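You operate a simulated robot arm through the tools that you are given. There is no shell and no other tool. Be economical: measure what you need, move in short steps, check, and stop when the job is done.

You are at the controls of a simulated robot arm. One attempt, no reset.

Task
Blow the long gasket dry at the blow card's setting.
Fine: set the bench dial before valve three goes on; press the wand's tip along the gasket; the wand ends in the wand holder and valve three vented. Set down upright: blow wand. Where these are worked on the way, their far stop is far enough and under half their travel is too little: valve three.

The check looks at the end state, three seconds after you hand in, the way a careful person would. Anything else that was tipped, shoved, dropped, spilled or broken makes it a failure.

Robot
A 7-joint arm with a two-finger parallel gripper on a trunk, on a base that drives. Base frame: it is fixed to the floor where the robot stands at the start and does not move with it; the origin is under the middle of the robot, x ahead of it, y to its left, z up; the surface under the hand at the start is at about z = 88. Readings come in cm, degrees, newtons and seconds.
With the tool pointing down near the work surface it reaches from about 38 to 88 cm from the robot's upright axis, wherever it stands. Its first joint turns from -166.0 to 166.0 degrees. Places, roughly: bench dial [50, 20, 90]; blow card [70, 30, 90]; line valve [40, 60, 90]; long gasket [90, -10, 90]; valve four [40, -10, 90]; valve three [40, 0, 90]; wand holder [90, 20, 90]. Payload 3.43 kg.
Tool frame: the origin (TCP) lies between the finger pads and is the grasp point; the fingertips stand 3.4 cm ahead of it; z points along the fingers, y is the line along which they close. The gripper opens to 12.8 cm. The fingers are 2.4 cm wide and 1.2 cm thick; the gripper's body (4.8 by 13 cm) begins 9.6 cm behind the TCP.
Orientation is told as [roll, pitch, yaw] about the base's x, y, z axes, in that order, counted from this pose: with the fingers straight down and closing along the base's y, the tool's x points along the base's -x, its y along +y and its z along -z.

Tools
- The arm moves only by the tool arm_command. Its argument "series" is one flat list of numbers, 6 for each row, row after row: the shift along the tool's x, y, z in units of 300 mm (1.0 is 300 mm), then the turn, a rotation vector about the tool's x, y, z in units of 180 degrees (1.0 is 180 degrees). In form: [x, y, z, rx, ry, rz, x, y, z, rx, ry, rz, ...]. A call has 1 to 20 rows; each row is the pose to reach, as a shift and turn from the pose commanded when the call began, along the tool's axes at that moment. "grip" is the finger opening in cm, from 0 to 12.8, set as the call begins (left out, the last holds). A call with a number of a shift or a turn outside -1 to 1 is refused whole. A row lasts 0.2 s, in which the tool goes at most 5 cm and 8.6 degrees; a call with a longer step from one row to the next is refused whole, and so is a gripper value outside its range. A pose out of reach is approached as far as the arm can. The call stops where the force on the tool passes 40 N (or 10 N more than at its start, if that is more) or the arm is blocked; 0.2 s more then pass. The fingers move at their own pace (about 15.3 cm/s each) and stop on an object; they squeeze with about 35 N. The grip force told is the motor's: it shows also when the fingers shut on nothing. Time passes only in rows, and 0.2 s behind the last, so rows that repeat a pose let the fingers close. The reply holds the time, the measured pose of the TCP, the force on the tool along the base axes, the opening and the grip force, in the units named above and with some noise, with the torque about the TCP (base axes, N m) and any sound that the robot's microphone picked up, and new pictures: "views" is both (left out), scene, wrist or none.
- Cameras (640 x 400 px; columns grow to the right, rows downward): "scene" is now at [17.97, 2.32, 155.47]; the picture's right is [0.31, -0.95, 0.00], its down [-0.71, -0.23, -0.66] and it looks along [0.63, 0.21, -0.75] (base axes); focal length 287 px, centre (320, 200). "wrist" rides on the gripper at [7.6, -1.1, -16] in the tool frame; the picture's right is [0.15, 0.99, 0.00], its down [-0.88, 0.13, -0.46] and it looks along [-0.45, 0.07, 0.89] (tool axes); focal length 234 px, centre (320, 200). There is no depth. A picture from a camera that has moved, and an enlarged one, comes with that camera's place and axes in the base frame and with its lens.
- drive_base(legs): drives the robot by 1 to 6 legs, each [ahead, turn to the left] in cm and degrees, along the robot's own axes; the way and the turn of a leg run together, so that a leg with both is an arc; at most 150 cm and 180 degrees a leg. The arm and the cameras ride along, it lands a little off, and it stops where it bumps. It gives what a move gives, and a new picture of the scene camera.
- head_to(pan, tilt): turns the head with the scene camera to pan (to the left, within 132 degrees either way) and tilt (down, from -29 to 69), counted from straight ahead of the robot. It gives what a move gives, and a new picture of the scene camera.
- close_up(camera, box): a new picture of the part [left, top, right, bottom] of that camera's present view, enlarged. No time passes.
- finish_job(): hands the job in; it is judged then, once.

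Work in short steps. Places have to be worked out from the pictures, the camera data and where the tool is seen: move nearer, look again, correct. Check each grasp and each placing, and mend what went wrong. You have 120 turns and 260 pictures in all, those below and enlarged ones among them. Open the gripper and draw the arm clear of the work before you hand the job in, unless the task says otherwise; then end with one line.

The tools are called as a command line: name --argument value ..., lists and objects as JSON in quotes. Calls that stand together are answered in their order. arm_command: Moves the arm, as the interface text tells. Its arguments: {"type":"object","properties":{"series":{"type":"array"},"grip":{"type":"number"},"views":{"type":"string","enum":["both","scene","wrist","none"]}},"required":["series"]} The other tools are called the same way: drive_base (legs) drives the base; head_to (pan, tilt) turns the head that bears the scene camera; close_up (camera, box) takes an enlarged picture of a part of a camera's view; finish_job () hands the job in.

At the start:

```text
clock: 0.0
position: [45.56, 16.67, 126.35]
tcp_rot: [0.0, 0.0, 0.0]
wrist_force: [-1.0, -0.4, -0.1]
moment: [0.01, -0.01, 0.0]
width: 12.83
finger_force: 0.2
robot x, y, heading: [-0.28, -0.07, 0.1]
head pan, tilt: [18.1, 48.5]
```

scene: 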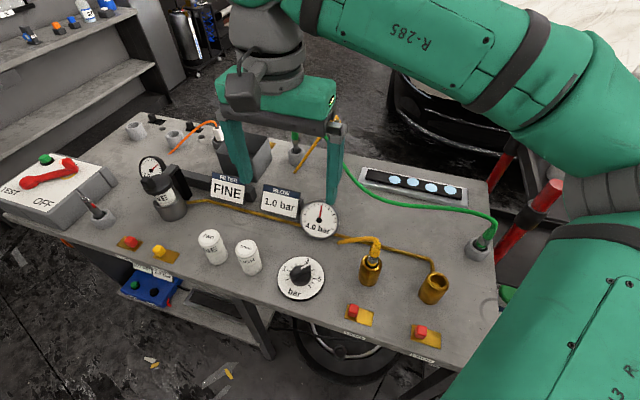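
wrist: 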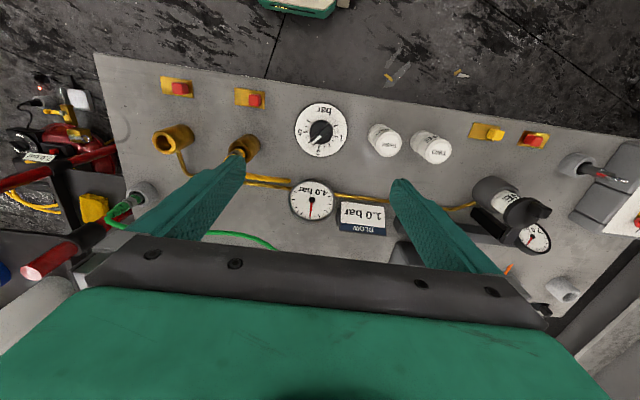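

I look closer at the cards, dial, valves and gasket before moving.

close_up --camera "scene" --box '[100, 100, 300, 225]'

close_up --camera "scene" --box '[250, 180, 510, 350]'

close_up --camera "scene" --box '[100, 180, 340, 330]'

close_up --camera "wrist" --box '[140, 60, 460, 260]'

```text
3.20 times, centred on (200, 162) of scene
camera zoom: at [17.97, 2.32, 155.47], right [0.31, -0.95, 0.0], down [-0.71, -0.23, -0.66], along [0.63, 0.21, -0.75], focal length 918 px, centre (704, 320)
```

zoom: 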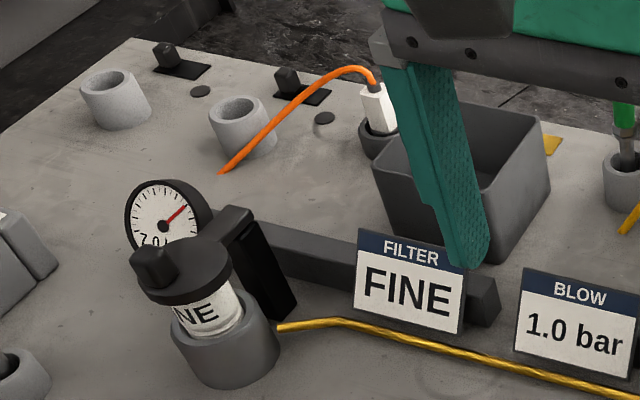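

```text
2.35 times, centred on (380, 265) of scene
camera zoom: at [17.97, 2.32, 155.47], right [0.31, -0.95, 0.0], down [-0.71, -0.23, -0.66], along [0.63, 0.21, -0.75], focal length 675 px, centre (179, 47)
```

zoom: 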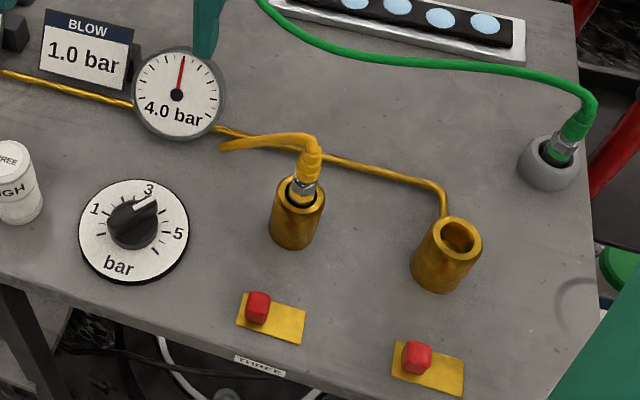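

```text
2.67 times, centred on (220, 255) of scene
camera zoom: at [17.97, 2.32, 155.47], right [0.31, -0.95, 0.0], down [-0.71, -0.23, -0.66], along [0.63, 0.21, -0.75], focal length 765 px, centre (587, 53)
```

zoom: 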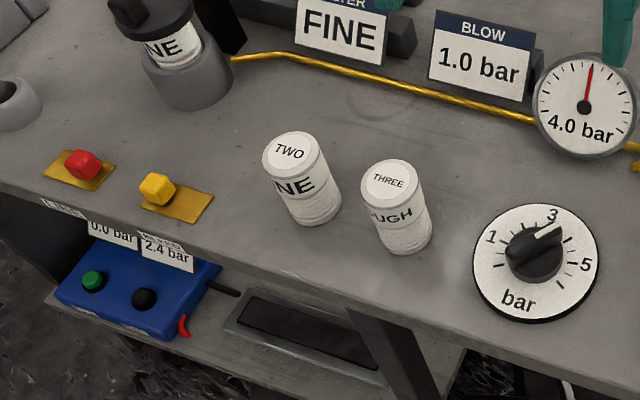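

```text
2.00 times, centred on (300, 160) of wrist
camera zoom: at [37.77, 15.59, 142.25], right [-0.15, 0.99, 0.0], down [0.88, 0.13, 0.46], along [0.45, 0.07, -0.89], focal length 468 px, centre (360, 280)
```

zoom: 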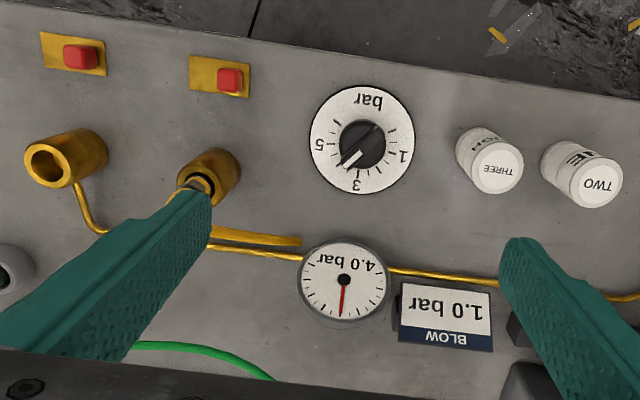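

The wand holder is hidden behind the fingers, so I raise the arm and draw it back and to the left for a clear view.

arm_command --series '[0.08, 0.1, -0.1, 0, 0, 0, 0.16, 0.2, -0.15, 0, 0, 0, 0.24, 0.3, -0.2, 0, 0, 0, 0.24, 0.42, -0.25, 0, 0, 0, 0.24, 0.54, -0.25, 0, 0, 0, 0.24, 0.66, -0.25, 0, 0, 0, 0.24, 0.78, -0.25, 0, 0, 0]'

```text
clock: 1.6
position: [38.29, 40.07, 133.78]
tcp_rot: [0.0, 0.0, 0.0]
wrist_force: [0.7, -1.1, 0.2]
moment: [0.07, 0.02, 0.05]
width: 12.79
finger_force: 0.0
robot x, y, heading: [0.05, 0.01, 0.2]
head pan, tilt: [18.1, 48.5]
camera scene: at [17.97, 2.29, 155.47], right [0.31, -0.95, 0.0], down [-0.71, -0.23, -0.66], along [0.63, 0.21, -0.75], focal length 287 px, centre (320, 200)
camera wrist: at [30.6, 38.97, 149.72], right [-0.15, 0.99, 0.0], down [0.88, 0.13, 0.46], along [0.45, 0.07, -0.89], focal length 234 px, centre (320, 200)
```

scene: 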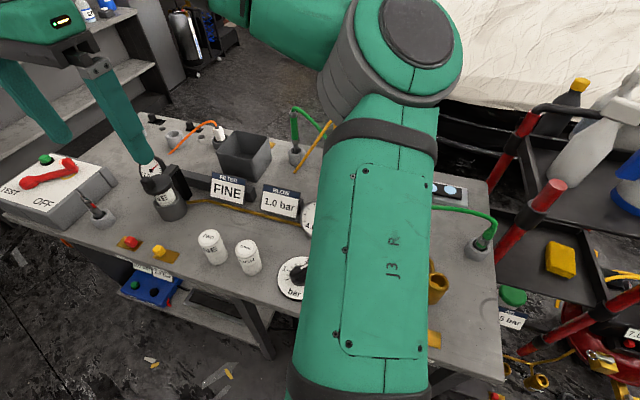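
wrist: 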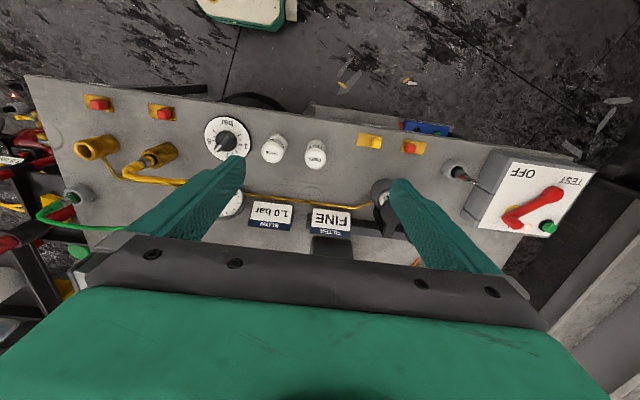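

close_up --camera "scene" --box '[210, 90, 350, 178]'

close_up --camera "scene" --box '[80, 110, 220, 198]'

close_up --camera "scene" --box '[420, 170, 640, 308]'

```text
4.55 times, centred on (280, 134) of scene
camera zoom: at [17.97, 2.29, 155.47], right [0.31, -0.95, 0.0], down [-0.71, -0.23, -0.66], along [0.63, 0.21, -0.75], focal length 1303 px, centre (502, 500)
```

zoom: 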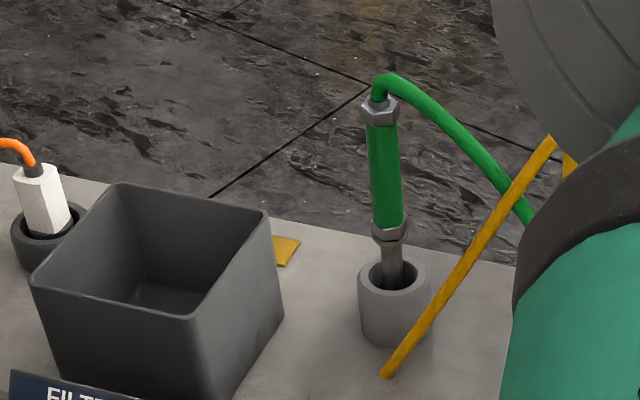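

```text
4.55 times, centred on (150, 154) of scene
camera zoom: at [17.97, 2.29, 155.47], right [0.31, -0.95, 0.0], down [-0.71, -0.23, -0.66], along [0.63, 0.21, -0.75], focal length 1303 px, centre (1093, 409)
```

zoom: 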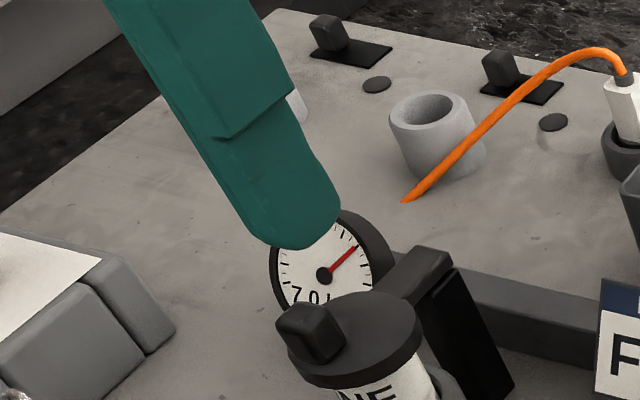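

```text
2.90 times, centred on (530, 239) of scene
camera zoom: at [17.97, 2.29, 155.47], right [0.31, -0.95, 0.0], down [-0.71, -0.23, -0.66], along [0.63, 0.21, -0.75], focal length 831 px, centre (-289, 87)
```

zoom: 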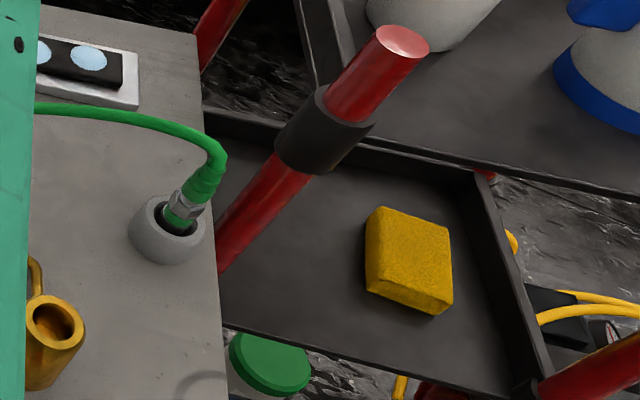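

The green hose links wand and a grey socket at right; a yellow line also rises near the holder. I swing the arm further left and up to see the hose routes unobstructed.

arm_command --series '[0.1, 0.1, -0.05, 0, 0, 0, 0.15, 0.25, -0.1, 0, 0, 0, 0.2, 0.4, -0.1, 0, 0, 0, 0.25, 0.55, -0.1, 0, 0, 0, 0.35, 0.65, -0.1, 0, 0, 0, 0.45, 0.75, -0.1, 0, 0, 0, 0.55, 0.85, -0.1, 0, 0, 0]' --views "scene"

```text
clock: 3.2
position: [21.77, 65.56, 136.81]
tcp_rot: [0.0, 0.0, -0.1]
wrist_force: [0.8, 0.1, 0.7]
moment: [0.04, 0.12, 0.05]
width: 12.78
finger_force: 0.1
robot x, y, heading: [-0.0, -0.05, 0.1]
head pan, tilt: [18.1, 48.5]
camera scene: at [18.0, 2.3, 155.46], right [0.31, -0.95, 0.0], down [-0.71, -0.23, -0.66], along [0.63, 0.21, -0.75], focal length 287 px, centre (320, 200)
```

scene: 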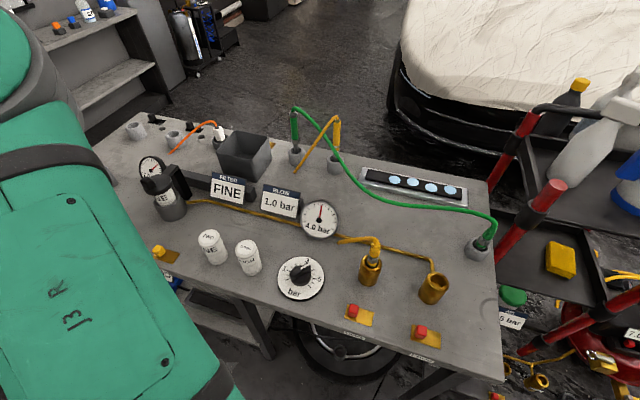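

close_up --camera "scene" --box '[270, 95, 400, 180]'

close_up --camera "scene" --box '[300, 190, 500, 370]'

close_up --camera "scene" --box '[350, 155, 480, 215]'

close_up --camera "scene" --box '[480, 270, 640, 400]'

head_to --pan 60 --tilt 50

```text
4.71 times, centred on (335, 138) of scene
camera zoom: at [18.0, 2.3, 155.46], right [0.31, -0.95, 0.0], down [-0.71, -0.23, -0.66], along [0.63, 0.21, -0.75], focal length 1349 px, centre (249, 494)
```

zoom: 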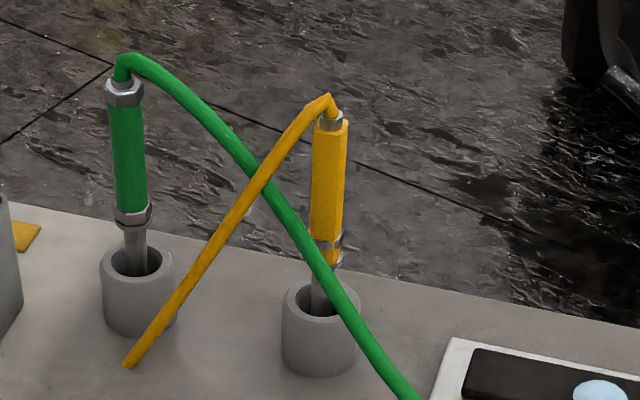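

```text
2.22 times, centred on (400, 280) of scene
camera zoom: at [18.0, 2.3, 155.46], right [0.31, -0.95, 0.0], down [-0.71, -0.23, -0.66], along [0.63, 0.21, -0.75], focal length 637 px, centre (142, 22)
```

zoom: 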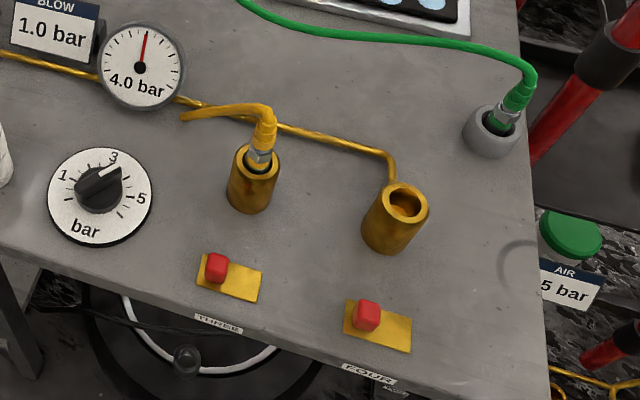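

```text
4.92 times, centred on (415, 185) of scene
camera zoom: at [18.0, 2.3, 155.46], right [0.31, -0.95, 0.0], down [-0.71, -0.23, -0.66], along [0.63, 0.21, -0.75], focal length 1412 px, centre (-148, 274)
```

zoom: 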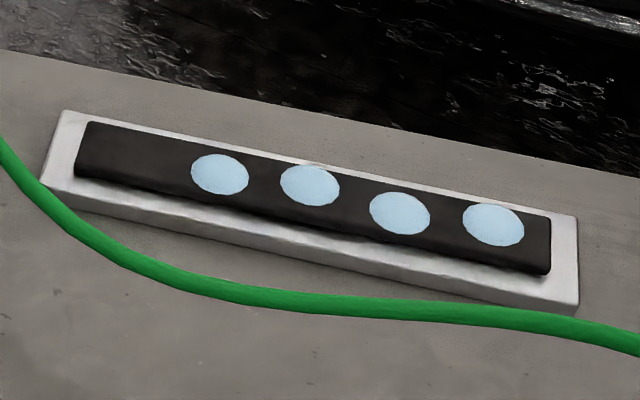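

```text
3.08 times, centred on (560, 335) of scene
camera zoom: at [18.0, 2.3, 155.46], right [0.31, -0.95, 0.0], down [-0.71, -0.23, -0.66], along [0.63, 0.21, -0.75], focal length 882 px, centre (-418, -215)
```

zoom: 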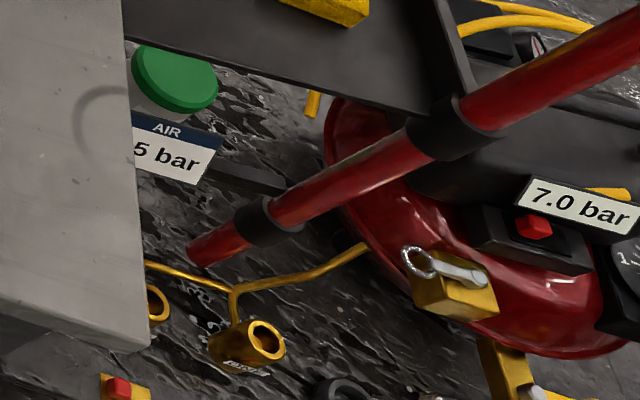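

```text
clock: 4.3
position: [21.73, 65.65, 136.85]
tcp_rot: [0.0, 0.0, -0.1]
wrist_force: [0.2, 0.5, -0.3]
moment: [0.02, 0.03, 0.0]
width: 12.78
finger_force: 0.0
robot x, y, heading: [-0.21, -0.06, -0.1]
head pan, tilt: [60.0, 50.0]
camera scene: at [14.37, 6.57, 155.27], right [0.87, -0.5, 0.0], down [-0.38, -0.66, -0.64], along [0.32, 0.56, -0.77], focal length 287 px, centre (320, 200)
```

scene: 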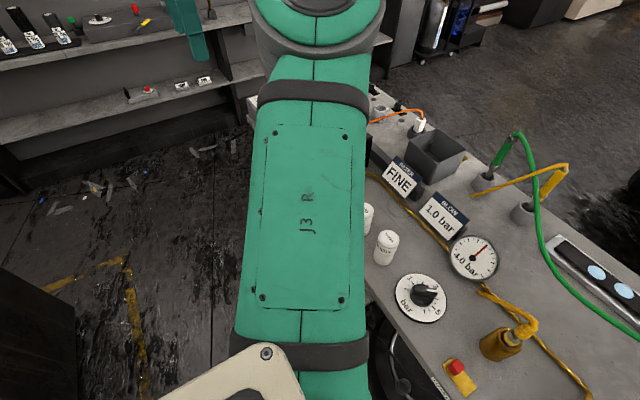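

The yellow wand (holder near [94,21]) is on port three; the green one is a distractor. The dial now reads about 4, as does the gauge. I move back toward the dial for a close look.

arm_command --series '[-0.07, -0.11, 0.03, 0, 0, 0, -0.14, -0.22, 0.06, 0, 0, 0, -0.21, -0.33, 0.09, 0, 0, 0, -0.28, -0.44, 0.12, 0, 0, 0, -0.35, -0.55, 0.15, 0, 0, 0, -0.42, -0.66, 0.18, 0, 0, 0, -0.49, -0.77, 0.21, 0, 0, 0, -0.55, -0.88, 0.24, 0, 0, 0]' --views "none"

arm_command --series '[-0.06, -0.11, 0.07, 0, 0, 0, -0.12, -0.22, 0.14, 0, 0, 0, -0.18, -0.33, 0.21, 0, 0, 0, -0.24, -0.44, 0.28, 0, 0, 0, -0.29, -0.55, 0.35, 0, 0, 0, -0.31, -0.64, 0.42, 0, 0, 0, -0.33, -0.73, 0.5, 0, 0, 0]' --views "wrist"

head_to --pan 10 --tilt 55

```text
clock: 6.1
position: [38.14, 39.29, 129.57]
tcp_rot: [0.0, -0.1, 0.0]
wrist_force: [-1.3, 0.4, 0.0]
moment: [-0.07, -0.07, -0.02]
width: 12.78
finger_force: 0.1
robot x, y, heading: [-0.09, 0.3, -0.2]
head pan, tilt: [60.0, 50.0]
```

```text
clock: 7.7
position: [48.16, 17.37, 114.59]
tcp_rot: [0.0, -0.2, 0.0]
wrist_force: [0.2, -0.1, -0.3]
moment: [-0.04, 0.01, 0.0]
width: 12.78
finger_force: 0.1
robot x, y, heading: [-0.18, 0.1, -0.2]
head pan, tilt: [60.0, 50.0]
camera wrist: at [40.52, 16.15, 130.43], right [-0.15, 0.99, 0.0], down [0.88, 0.13, 0.46], along [0.45, 0.07, -0.89], focal length 234 px, centre (320, 200)
```

wrist: 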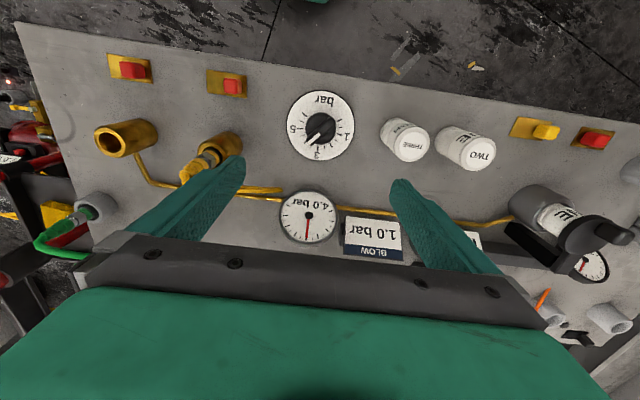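

```text
clock: 8.9
position: [48.2, 17.17, 114.48]
tcp_rot: [0.1, 0.1, -0.1]
wrist_force: [-0.6, -0.8, 0.5]
moment: [-0.02, -0.04, -0.01]
width: 12.81
finger_force: 0.1
robot x, y, heading: [0.19, 0.2, 0.1]
head pan, tilt: [10.0, 55.0]
camera scene: at [17.63, 1.14, 154.62], right [0.17, -0.98, 0.0], down [-0.81, -0.14, -0.57], along [0.56, 0.1, -0.82], focal length 287 px, centre (320, 200)
```

scene: 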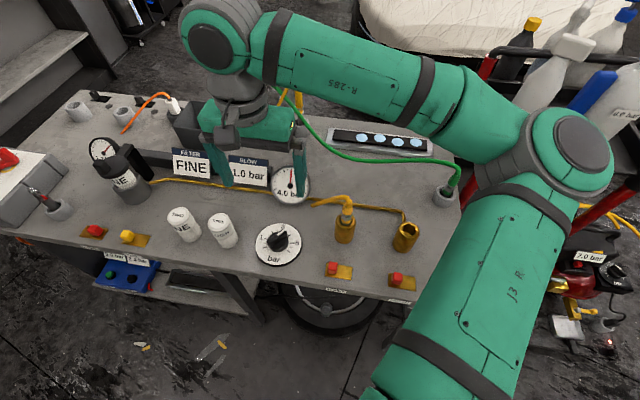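

close_up --camera "wrist" --box '[270, 75, 370, 175]'

close_up --camera "wrist" --box '[90, 40, 260, 140]'

close_up --camera "wrist" --box '[490, 100, 640, 200]'

close_up --camera "scene" --box '[240, 200, 440, 310]'

```text
4.00 times, centred on (320, 125) of wrist
camera zoom: at [40.53, 16.18, 130.47], right [-0.15, 0.99, 0.0], down [0.88, 0.13, 0.46], along [0.45, 0.07, -0.89], focal length 937 px, centre (320, 500)
```

zoom: 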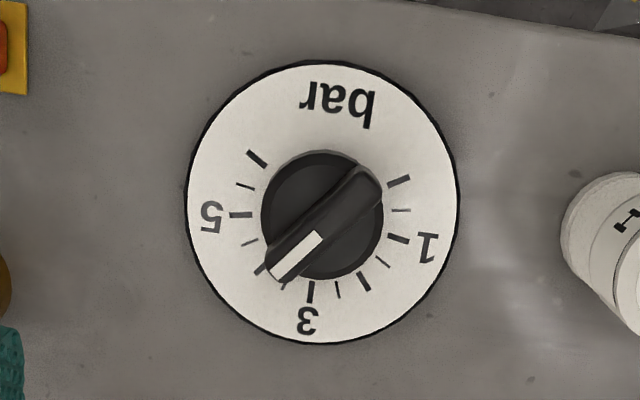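

```text
3.76 times, centred on (175, 90) of wrist
camera zoom: at [40.53, 16.18, 130.47], right [-0.15, 0.99, 0.0], down [0.88, 0.13, 0.46], along [0.45, 0.07, -0.89], focal length 882 px, centre (866, 614)
```

zoom: 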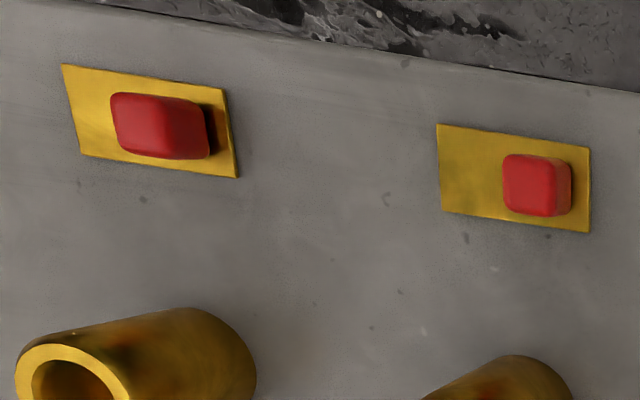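

```text
4.00 times, centred on (565, 150) of wrist
camera zoom: at [40.53, 16.18, 130.47], right [-0.15, 0.99, 0.0], down [0.88, 0.13, 0.46], along [0.45, 0.07, -0.89], focal length 937 px, centre (-660, 400)
```

zoom: 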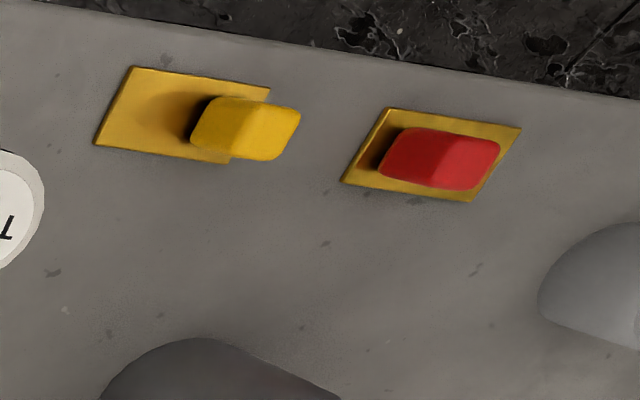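

```text
3.20 times, centred on (340, 255) of scene
camera zoom: at [17.63, 1.14, 154.62], right [0.17, -0.98, 0.0], down [-0.81, -0.14, -0.57], along [0.56, 0.1, -0.82], focal length 918 px, centre (256, 24)
```

zoom: 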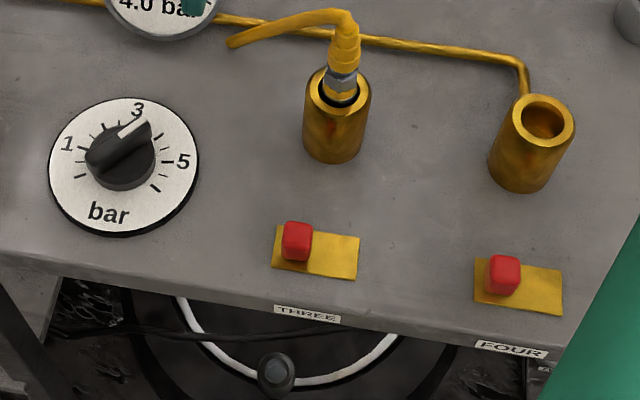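

Knob bar points at 4 (world direction about -38°), 1 lies at about +77°. I go above the knob, turned so the fingers straddle the bar.

arm_command --series '[0.005, 0, 0.08, 0, 0, 0.043, 0.01, 0, 0.16, 0, 0, 0.086, 0.02, 0, 0.24, 0, 0, 0.129, 0.025, 0, 0.32, 0, 0, 0.172, 0.025, 0, 0.39, 0, 0, 0.214, 0.025, 0, 0.39, 0, 0, 0.214]' --grip 5

```text
clock: 10.3
position: [47.29, 17.29, 102.76]
tcp_rot: [-0.1, 0.0, -38.6]
wrist_force: [0.2, -0.2, 0.2]
moment: [-0.01, 0.07, -0.01]
width: 5.01
finger_force: 0.0
robot x, y, heading: [0.04, 0.26, -0.1]
head pan, tilt: [10.0, 55.0]
camera scene: at [17.63, 1.13, 154.62], right [0.17, -0.98, 0.0], down [-0.81, -0.14, -0.57], along [0.56, 0.1, -0.82], focal length 287 px, centre (320, 200)
camera wrist: at [40.59, 21.21, 118.73], right [0.5, 0.86, 0.0], down [0.77, -0.45, 0.46], along [0.39, -0.23, -0.89], focal length 234 px, centre (320, 200)
```

scene: 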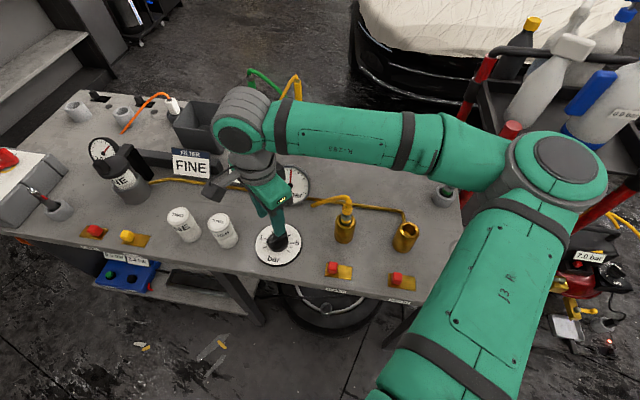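
wrist: 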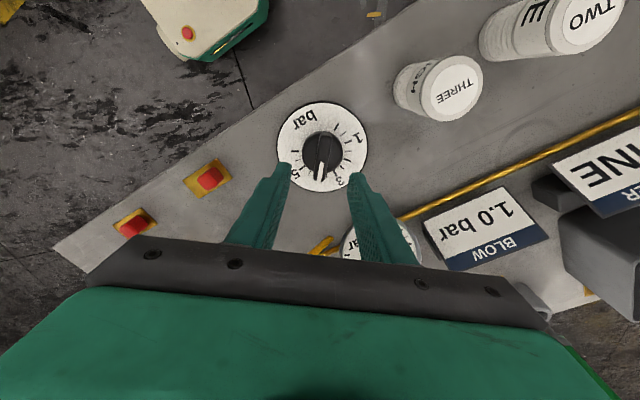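

Aligned well; descend to tips about 92 and look closely.

arm_command --series '[0, 0.005, 0.1, 0, 0, 0, 0, 0.007, 0.2, 0, 0, 0, 0, 0.008, 0.26, 0, 0, 0]' --views "wrist"

close_up --camera "wrist" --box '[240, 100, 420, 220]'

close_up --camera "scene" --box '[220, 180, 340, 280]'

```text
clock: 11.1
position: [47.5, 17.54, 95.06]
tcp_rot: [0.0, 0.0, -38.5]
wrist_force: [0.2, -0.1, -0.6]
moment: [-0.01, 0.02, 0.01]
width: 4.99
finger_force: 0.0
robot x, y, heading: [-0.27, -0.17, -0.1]
head pan, tilt: [10.0, 55.0]
camera wrist: at [40.78, 21.44, 110.99], right [0.5, 0.87, 0.0], down [0.77, -0.45, 0.46], along [0.39, -0.23, -0.89], focal length 234 px, centre (320, 200)
```

wrist: 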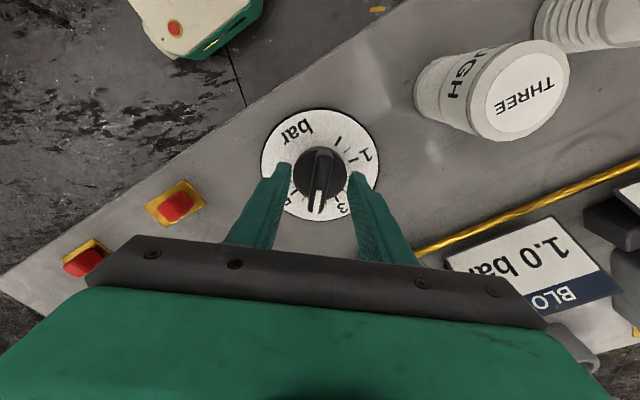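

```text
3.33 times, centred on (330, 160) of wrist
camera zoom: at [40.78, 21.44, 110.99], right [0.5, 0.87, 0.0], down [0.77, -0.45, 0.46], along [0.39, -0.23, -0.89], focal length 781 px, centre (287, 333)
```

zoom: 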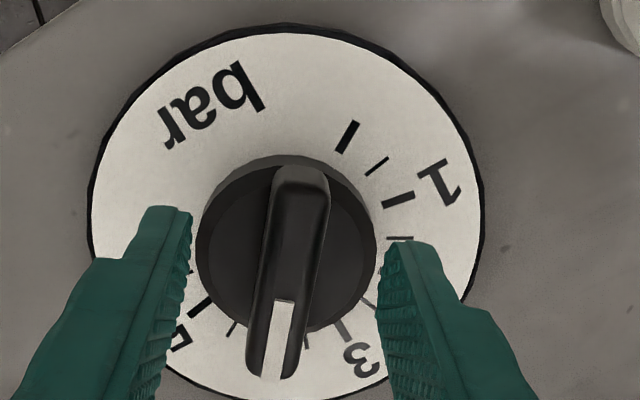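

```text
4.00 times, centred on (280, 230) of scene
camera zoom: at [17.62, 1.13, 154.62], right [0.17, -0.98, 0.0], down [-0.81, -0.14, -0.57], along [0.56, 0.1, -0.82], focal length 1147 px, centre (480, 80)
```

zoom: 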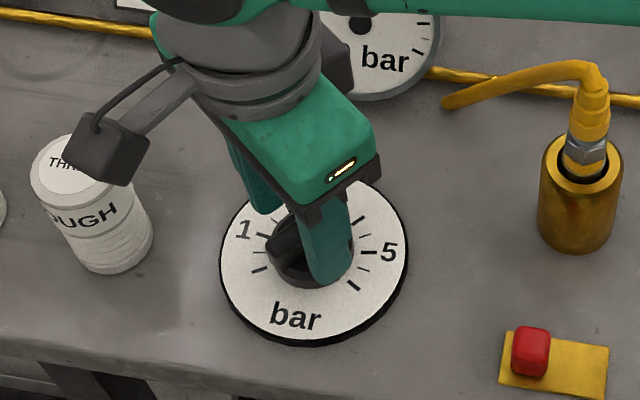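

Aligned. Lower a bit more with the opening narrowed, watching force.

arm_command --series '[0, 0, 0.0, 0, 0, 0, 0, 0, 0.013, 0, 0, 0, 0, 0, 0.027, 0, 0, 0]' --grip 3.2 --views "wrist"

close_up --camera "wrist" --box '[240, 100, 420, 220]'

```text
clock: 11.9
position: [47.57, 17.44, 94.33]
tcp_rot: [0.1, 0.0, -38.6]
wrist_force: [0.7, 0.0, -0.5]
moment: [0.02, -0.02, 0.01]
width: 3.19
finger_force: 0.0
robot x, y, heading: [0.02, -0.22, -0.2]
head pan, tilt: [10.0, 55.0]
camera wrist: at [40.82, 21.37, 110.22], right [0.5, 0.87, 0.0], down [0.77, -0.45, 0.46], along [0.39, -0.23, -0.89], focal length 234 px, centre (320, 200)
```

wrist: 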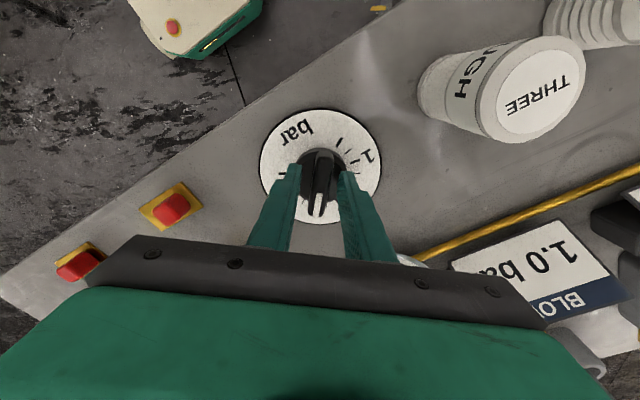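

```text
3.33 times, centred on (330, 160) of wrist
camera zoom: at [40.82, 21.37, 110.22], right [0.5, 0.87, 0.0], down [0.77, -0.45, 0.46], along [0.39, -0.23, -0.89], focal length 781 px, centre (287, 333)
```

zoom: 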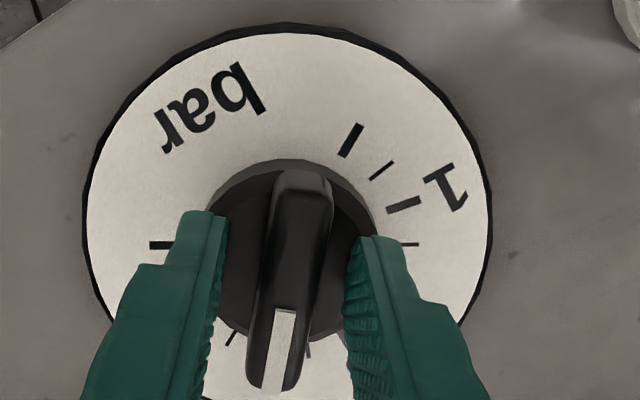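

arm_command --series '[0, 0, 0.02, 0, 0, 0, 0, 0, 0.02, 0, 0, 0, 0, 0, 0.02, 0, 0, 0]' --grip 0.6 --views "wrist"

```text
clock: 12.7
position: [47.62, 17.51, 93.79]
tcp_rot: [0.1, -0.2, -38.5]
wrist_force: [6.2, 10.7, 35.8]
moment: [-0.49, 0.37, 0.02]
width: 1.51
finger_force: 45.1
robot x, y, heading: [-0.12, -0.27, 0.1]
head pan, tilt: [10.0, 55.0]
camera wrist: at [40.84, 21.39, 109.74], right [0.5, 0.87, 0.0], down [0.77, -0.45, 0.46], along [0.4, -0.23, -0.89], focal length 234 px, centre (320, 200)
```

wrist: 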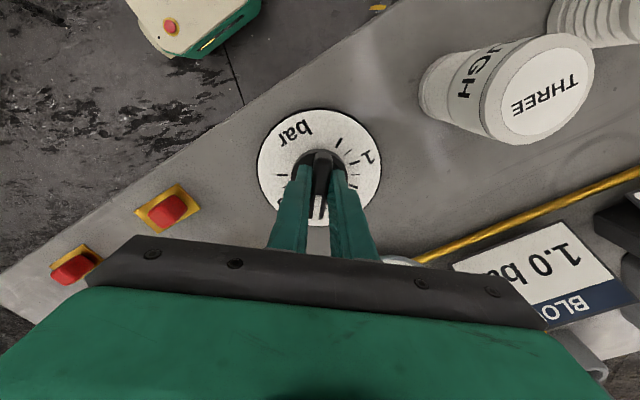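

Bar gripped (1.5 cm). I lift 3 mm to relieve the downward press and begin with a 30° CCW turn to check.

arm_command --series '[0, 0, -0.012, 0, 0, 0, 0, 0, -0.012, 0, 0, -0.042, 0, 0, -0.012, 0, 0, -0.084, 0, 0, -0.012, 0, 0, -0.126, 0, 0, -0.012, 0, 0, -0.168]'

close_up --camera "wrist" --box '[240, 100, 420, 220]'

```text
clock: 13.9
position: [47.5, 17.38, 93.86]
tcp_rot: [-0.2, 0.1, -8.2]
wrist_force: [1.7, -2.3, -32.3]
moment: [0.96, -0.2, -0.05]
width: 1.49
finger_force: 44.9
robot x, y, heading: [0.03, -0.15, -0.1]
head pan, tilt: [10.0, 55.0]
camera scene: at [17.68, 1.15, 154.61], right [0.17, -0.98, 0.0], down [-0.81, -0.14, -0.57], along [0.56, 0.1, -0.82], focal length 287 px, centre (320, 200)
camera wrist: at [39.81, 17.44, 109.94], right [0.0, 1.0, 0.0], down [0.89, 0.01, 0.45], along [0.45, 0.0, -0.89], focal length 234 px, centre (320, 200)
```

scene: 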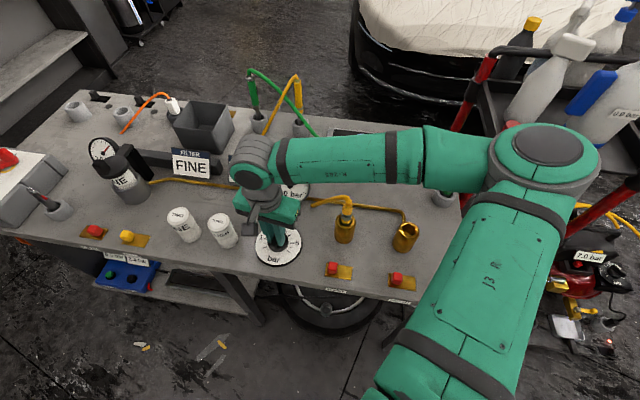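
wrist: 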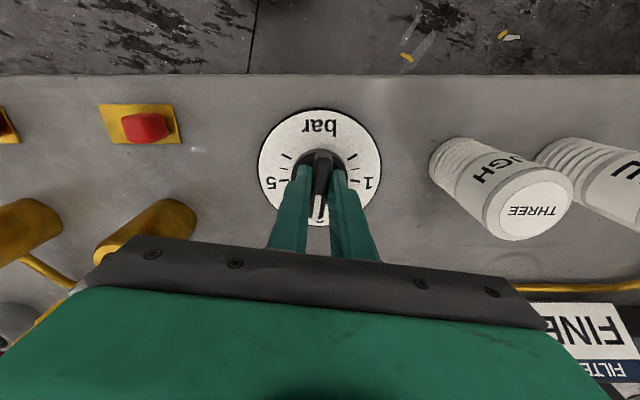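

```text
3.33 times, centred on (330, 160) of wrist
camera zoom: at [39.81, 17.44, 109.94], right [0.0, 1.0, 0.0], down [0.89, 0.01, 0.45], along [0.45, 0.0, -0.89], focal length 781 px, centre (287, 333)
```

zoom: 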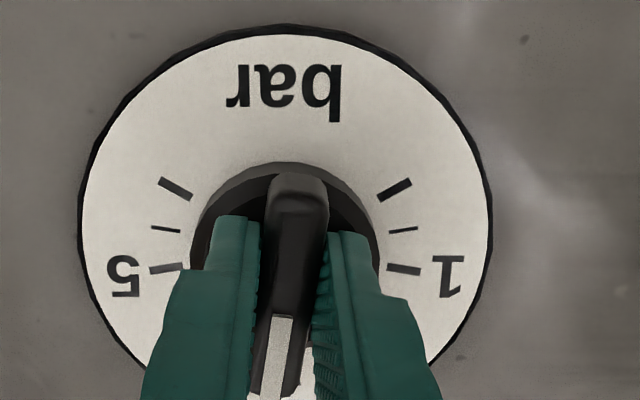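

Turning works (gauge label will confirm). I ease down 2 mm and continue to about yaw 78.5°.

arm_command --series '[0, 0, 0.006, 0, 0, -0.044, 0, 0, 0.006, 0, 0, -0.088, 0, 0, 0.006, 0, 0, -0.132, 0, 0, 0.006, 0, 0, -0.176, 0, 0, 0.006, 0, 0, -0.22, 0, 0, 0.006, 0, 0, -0.264, 0, 0, 0.006, 0, 0, -0.308, 0, 0, 0.006, 0, 0, -0.352, 0, 0, 0.006, 0, 0, -0.396, 0, 0, 0.006, 0, 0, -0.44, 0, 0, 0.006, 0, 0, -0.482, 0, 0, 0.006, 0, 0, -0.482]'

close_up --camera "wrist" --box '[240, 100, 420, 220]'

close_up --camera "scene" --box '[220, 150, 360, 280]'

```text
clock: 14.8
position: [47.5, 17.13, 93.88]
tcp_rot: [-0.4, 0.1, 17.4]
wrist_force: [-3.5, -8.1, 10.2]
moment: [0.82, 0.72, -0.04]
width: 1.48
finger_force: 44.7
robot x, y, heading: [-0.26, -0.04, 0.1]
head pan, tilt: [10.0, 55.0]
stopped in row 4: the force on the tool passed its limit at 44 N (the readings are from after the stop); the commanded pose is now the measured one
camera scene: at [17.58, 1.09, 154.62], right [0.17, -0.98, 0.0], down [-0.81, -0.14, -0.57], along [0.57, 0.1, -0.82], focal length 287 px, centre (320, 200)
camera wrist: at [40.54, 14.01, 109.93], right [-0.44, 0.9, -0.01], down [0.8, 0.39, 0.45], along [0.41, 0.19, -0.89], focal length 234 px, centre (320, 200)
```

scene: 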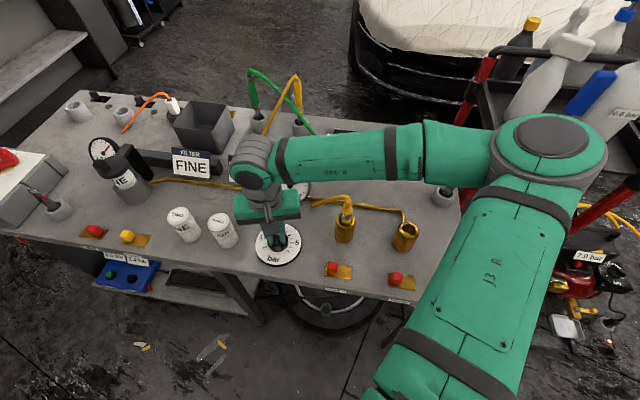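
wrist: 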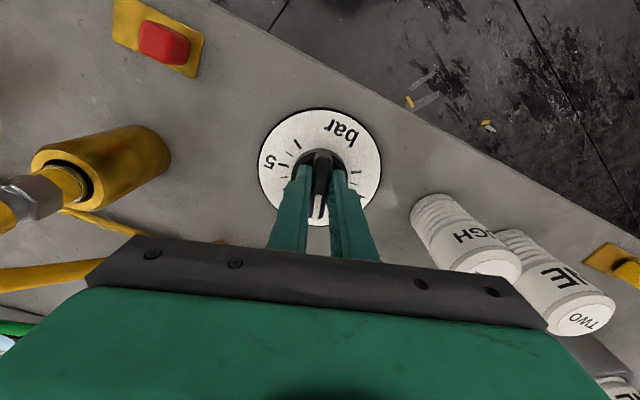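

```text
3.33 times, centred on (330, 160) of wrist
camera zoom: at [40.54, 14.01, 109.93], right [-0.44, 0.9, -0.01], down [0.8, 0.39, 0.45], along [0.41, 0.19, -0.89], focal length 781 px, centre (287, 333)
```

zoom: 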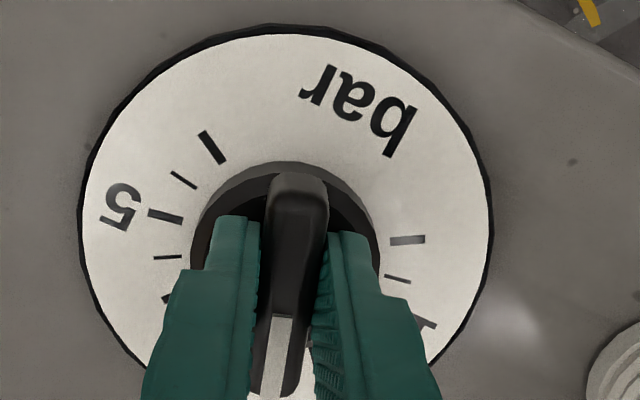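

```text
3.08 times, centred on (290, 215) of scene
camera zoom: at [17.58, 1.09, 154.62], right [0.17, -0.98, 0.0], down [-0.81, -0.14, -0.57], along [0.57, 0.1, -0.82], focal length 882 px, centre (412, 154)
```

zoom: 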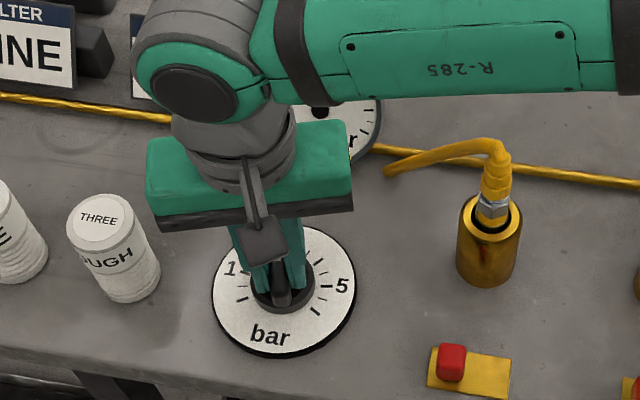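

Knob now at about 2.5; the grip was straining vertically. Continue the remaining turn in part.

arm_command --series '[0, 0, 0, 0, 0, -0.034, 0, 0, 0, 0, 0, -0.068, 0, 0, 0, 0, 0, -0.102, 0, 0, 0, 0, 0, -0.136, 0, 0, 0, 0, 0, -0.17]' --views "none"

```text
clock: 16.0
position: [47.67, 17.04, 93.87]
tcp_rot: [-0.4, 0.2, 48.1]
wrist_force: [0.2, -32.4, 22.6]
moment: [0.1, 0.58, -0.1]
width: 1.5
finger_force: 45.0
robot x, y, heading: [-0.1, 0.05, 0.1]
head pan, tilt: [10.0, 55.0]
```

Side force has built up, so I open slightly, shift up 1 mm, and regrip to relax.

arm_command --series '[0, 0, -0.003, 0, 0, 0, 0, 0, -0.003, 0, 0, 0]' --grip 2.4 --views "wrist"

close_up --camera "wrist" --box '[240, 100, 420, 220]'

```text
clock: 16.6
position: [47.62, 17.2, 94.05]
tcp_rot: [-0.3, 0.2, 48.1]
wrist_force: [-0.1, -0.5, -0.1]
moment: [0.04, -0.01, 0.01]
width: 2.41
finger_force: 0.0
robot x, y, heading: [0.03, -0.12, -0.1]
head pan, tilt: [10.0, 55.0]
camera wrist: at [43.26, 11.04, 109.97], right [-0.83, 0.55, 0.0], down [0.49, 0.74, 0.45], along [0.25, 0.38, -0.89], focal length 234 px, centre (320, 200)
```

wrist: 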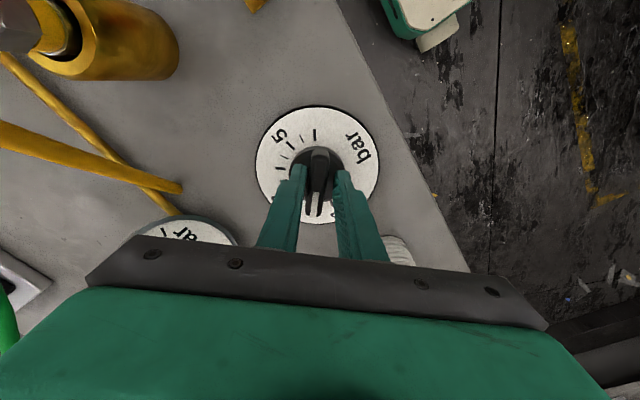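

```text
3.33 times, centred on (330, 160) of wrist
camera zoom: at [43.26, 11.04, 109.97], right [-0.83, 0.55, 0.0], down [0.49, 0.74, 0.45], along [0.25, 0.38, -0.89], focal length 781 px, centre (287, 333)
```

zoom: 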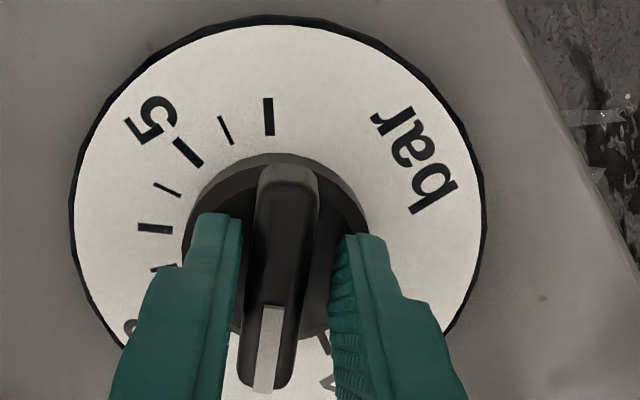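

arm_command --series '[0, -0.006, 0, 0, 0, 0, 0, -0.006, 0, 0, 0, 0, 0, -0.006, 0, 0, 0, 0]' --grip 1.0 --views "none"

arm_command --series '[0, 0, 0, 0, 0, -0.042, 0, 0, 0, 0, 0, -0.084, 0, 0, 0, 0, 0, -0.126, 0, 0, 0, 0, 0, -0.168]' --views "none"

arm_command --series '[0, 0, 0, 0, 0, 0, 0, 0, 0, 0, 0, 0]' --grip 3.0 --views "none"

close_up --camera "wrist" --box '[240, 100, 420, 220]'

```text
clock: 17.4
position: [47.82, 17.03, 93.98]
tcp_rot: [-0.1, 0.1, 48.0]
wrist_force: [4.3, -2.3, -13.8]
moment: [1.3, -0.39, -0.04]
width: 1.47
finger_force: 45.0
robot x, y, heading: [0.06, 0.27, 0.1]
head pan, tilt: [10.0, 55.0]
```

```text
clock: 18.4
position: [47.92, 17.24, 93.96]
tcp_rot: [-0.2, 0.4, 78.2]
wrist_force: [15.5, -10.7, -11.4]
moment: [0.8, 0.08, -0.04]
width: 1.49
finger_force: 45.2
robot x, y, heading: [0.16, -0.09, -0.1]
head pan, tilt: [10.0, 55.0]
```

```text
clock: 19.0
position: [47.79, 17.15, 94.05]
tcp_rot: [-0.1, 0.3, 78.3]
wrist_force: [0.1, 0.2, -0.9]
moment: [0.01, 0.0, 0.0]
width: 2.99
finger_force: 0.1
robot x, y, heading: [0.05, -0.05, 0.0]
head pan, tilt: [10.0, 55.0]
```

```text
3.33 times, centred on (330, 160) of wrist
camera zoom: at [47.15, 9.68, 110.02], right [-1.0, 0.06, 0.0], down [0.05, 0.89, 0.45], along [0.03, 0.45, -0.89], focal length 781 px, centre (287, 333)
```

zoom: 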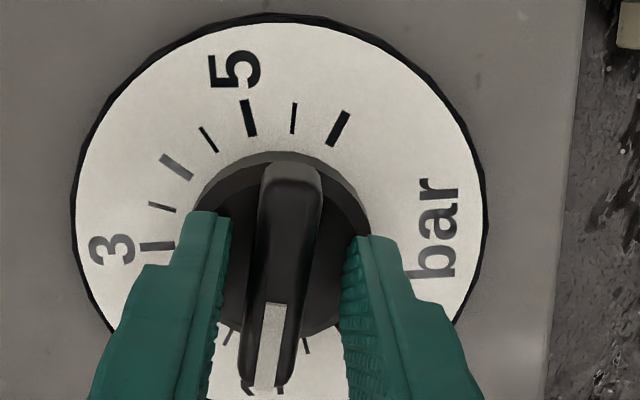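

Released near 1. I raise straight up and turn back to yaw 0 to read dial and gauge.

arm_command --series '[0, 0, -0.1, 0, 0, 0, 0, 0, -0.22, 0, 0, 0.04, 0, 0, -0.34, 0, 0, 0.08, 0, 0, -0.46, 0, 0, 0.125, 0, 0, -0.56, 0, 0, 0.17, 0, 0, -0.65, 0, 0, 0.215, 0, 0, -0.65, 0, 0, 0.26, 0, 0, -0.65, 0, 0, 0.305, 0, 0, -0.65, 0, 0, 0.35, 0, 0, -0.65, 0, 0, 0.393, 0, 0, -0.65, 0, 0, 0.435]' --grip 6 --views "both"

close_up --camera "wrist" --box '[250, 80, 400, 260]'

close_up --camera "scene" --box '[200, 150, 360, 280]'

```text
clock: 21.4
position: [47.76, 17.29, 113.57]
tcp_rot: [-0.3, 0.0, -0.2]
wrist_force: [0.3, -0.5, -0.5]
moment: [-0.03, 0.01, 0.04]
width: 5.98
finger_force: 0.0
robot x, y, heading: [-0.22, 0.25, -0.1]
head pan, tilt: [10.0, 55.0]
camera scene: at [17.61, 1.13, 154.62], right [0.17, -0.98, 0.0], down [-0.81, -0.14, -0.57], along [0.56, 0.1, -0.82], focal length 287 px, centre (320, 200)
camera wrist: at [40.02, 16.27, 129.49], right [-0.14, 0.99, -0.01], down [0.88, 0.13, 0.46], along [0.45, 0.06, -0.89], focal length 234 px, centre (320, 200)
```

scene: 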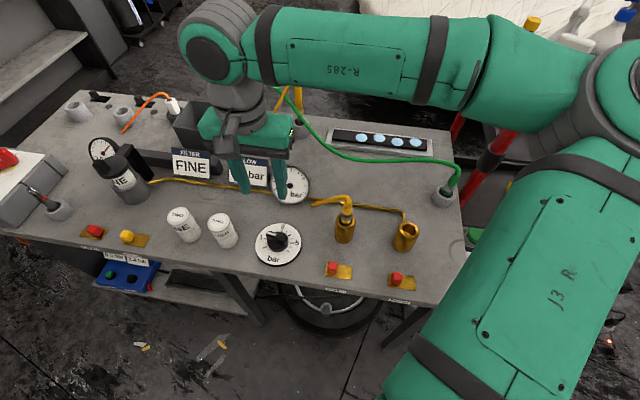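
wrist: 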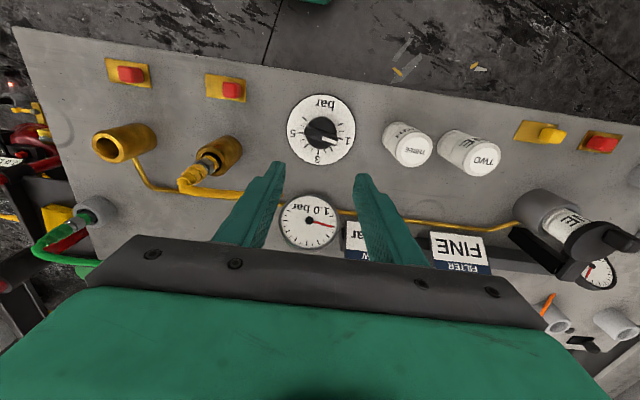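

```text
2.22 times, centred on (325, 170) of wrist
camera zoom: at [40.02, 16.27, 129.49], right [-0.14, 0.99, -0.01], down [0.88, 0.13, 0.46], along [0.45, 0.06, -0.89], focal length 520 px, centre (309, 267)
```

zoom: 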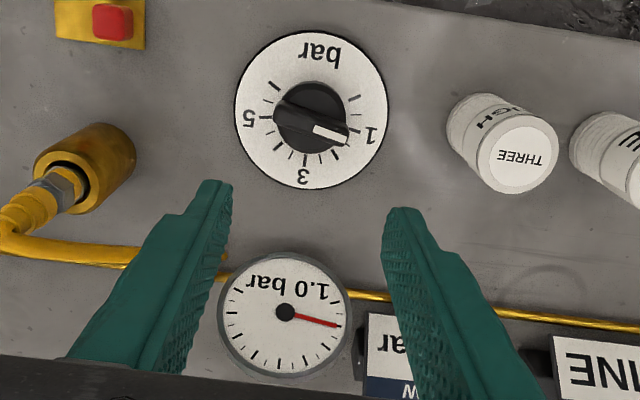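

```text
3.08 times, centred on (280, 215) of scene
camera zoom: at [17.61, 1.13, 154.62], right [0.17, -0.98, 0.0], down [-0.81, -0.14, -0.57], along [0.56, 0.1, -0.82], focal length 882 px, centre (443, 154)
```

zoom: 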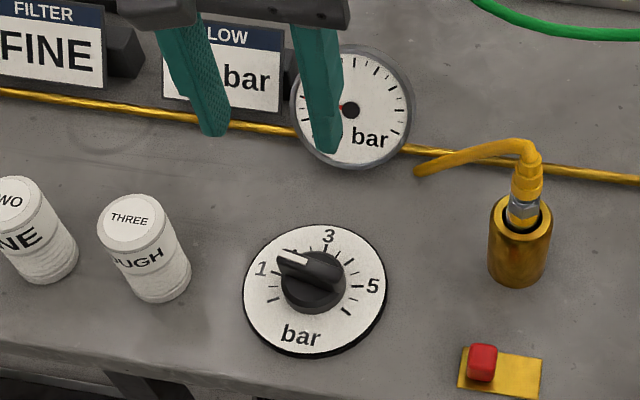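

Dial and gauge both read 1.0 bar. Next, valve three's knob near [43.2, 2.9]; I move above it.

arm_command --series '[0.03, -0.1, 0.05, 0, 0, 0, 0.06, -0.2, 0.1, 0, 0, 0, 0.09, -0.3, 0.15, 0, 0, 0, 0.12, -0.4, 0.22, 0, 0, 0, 0.153, -0.48, 0.286, 0, 0, 0, 0.153, -0.48, 0.4, 0, 0, 0]' --grip 6 --views "both"

close_up --camera "wrist" --box '[240, 80, 420, 200]'

```text
clock: 22.8
position: [43.25, 3.09, 101.51]
tcp_rot: [-0.3, 0.1, 0.3]
wrist_force: [-0.4, 0.4, -0.7]
moment: [-0.02, 0.01, 0.01]
width: 6.02
finger_force: 0.0
robot x, y, heading: [0.07, 0.08, 0.4]
head pan, tilt: [10.0, 55.0]
camera scene: at [17.77, 1.25, 154.61], right [0.18, -0.98, 0.0], down [-0.81, -0.15, -0.57], along [0.56, 0.1, -0.82], focal length 287 px, centre (320, 200)
camera wrist: at [35.54, 2.0, 117.49], right [-0.15, 0.99, -0.01], down [0.88, 0.14, 0.45], along [0.45, 0.06, -0.89], focal length 234 px, centre (320, 200)
```

scene: 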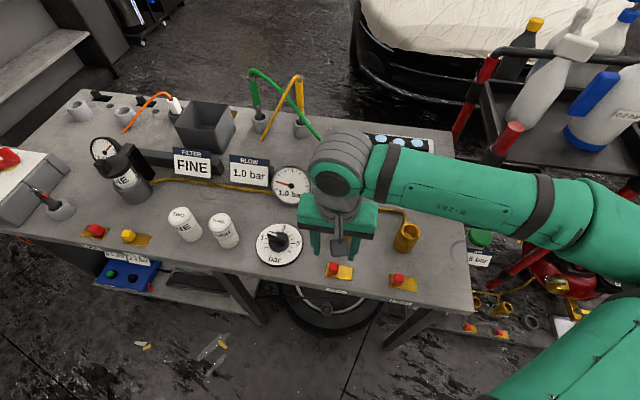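
wrist: 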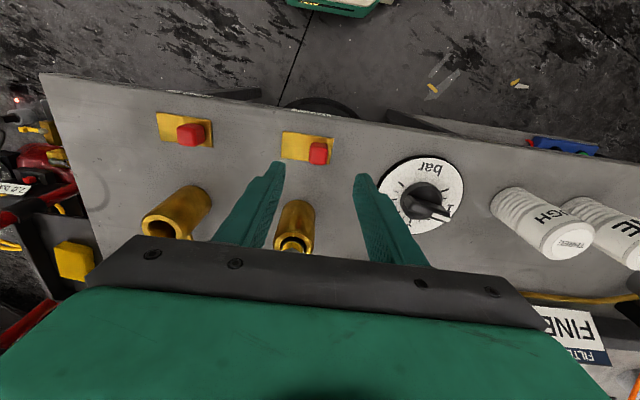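

```text
3.33 times, centred on (330, 140) of wrist
camera zoom: at [35.54, 2.0, 117.49], right [-0.15, 0.99, -0.01], down [0.88, 0.14, 0.45], along [0.45, 0.06, -0.89], focal length 781 px, centre (287, 400)
```

zoom: 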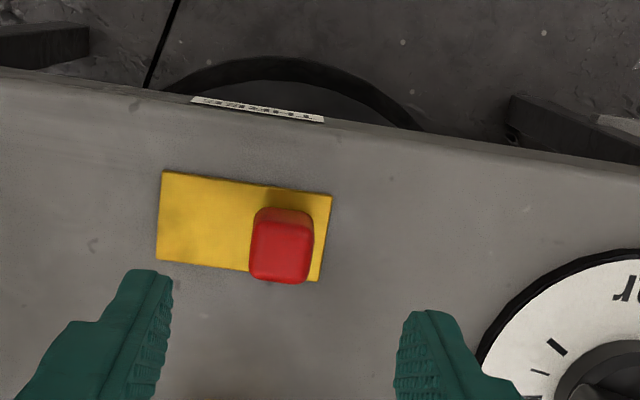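

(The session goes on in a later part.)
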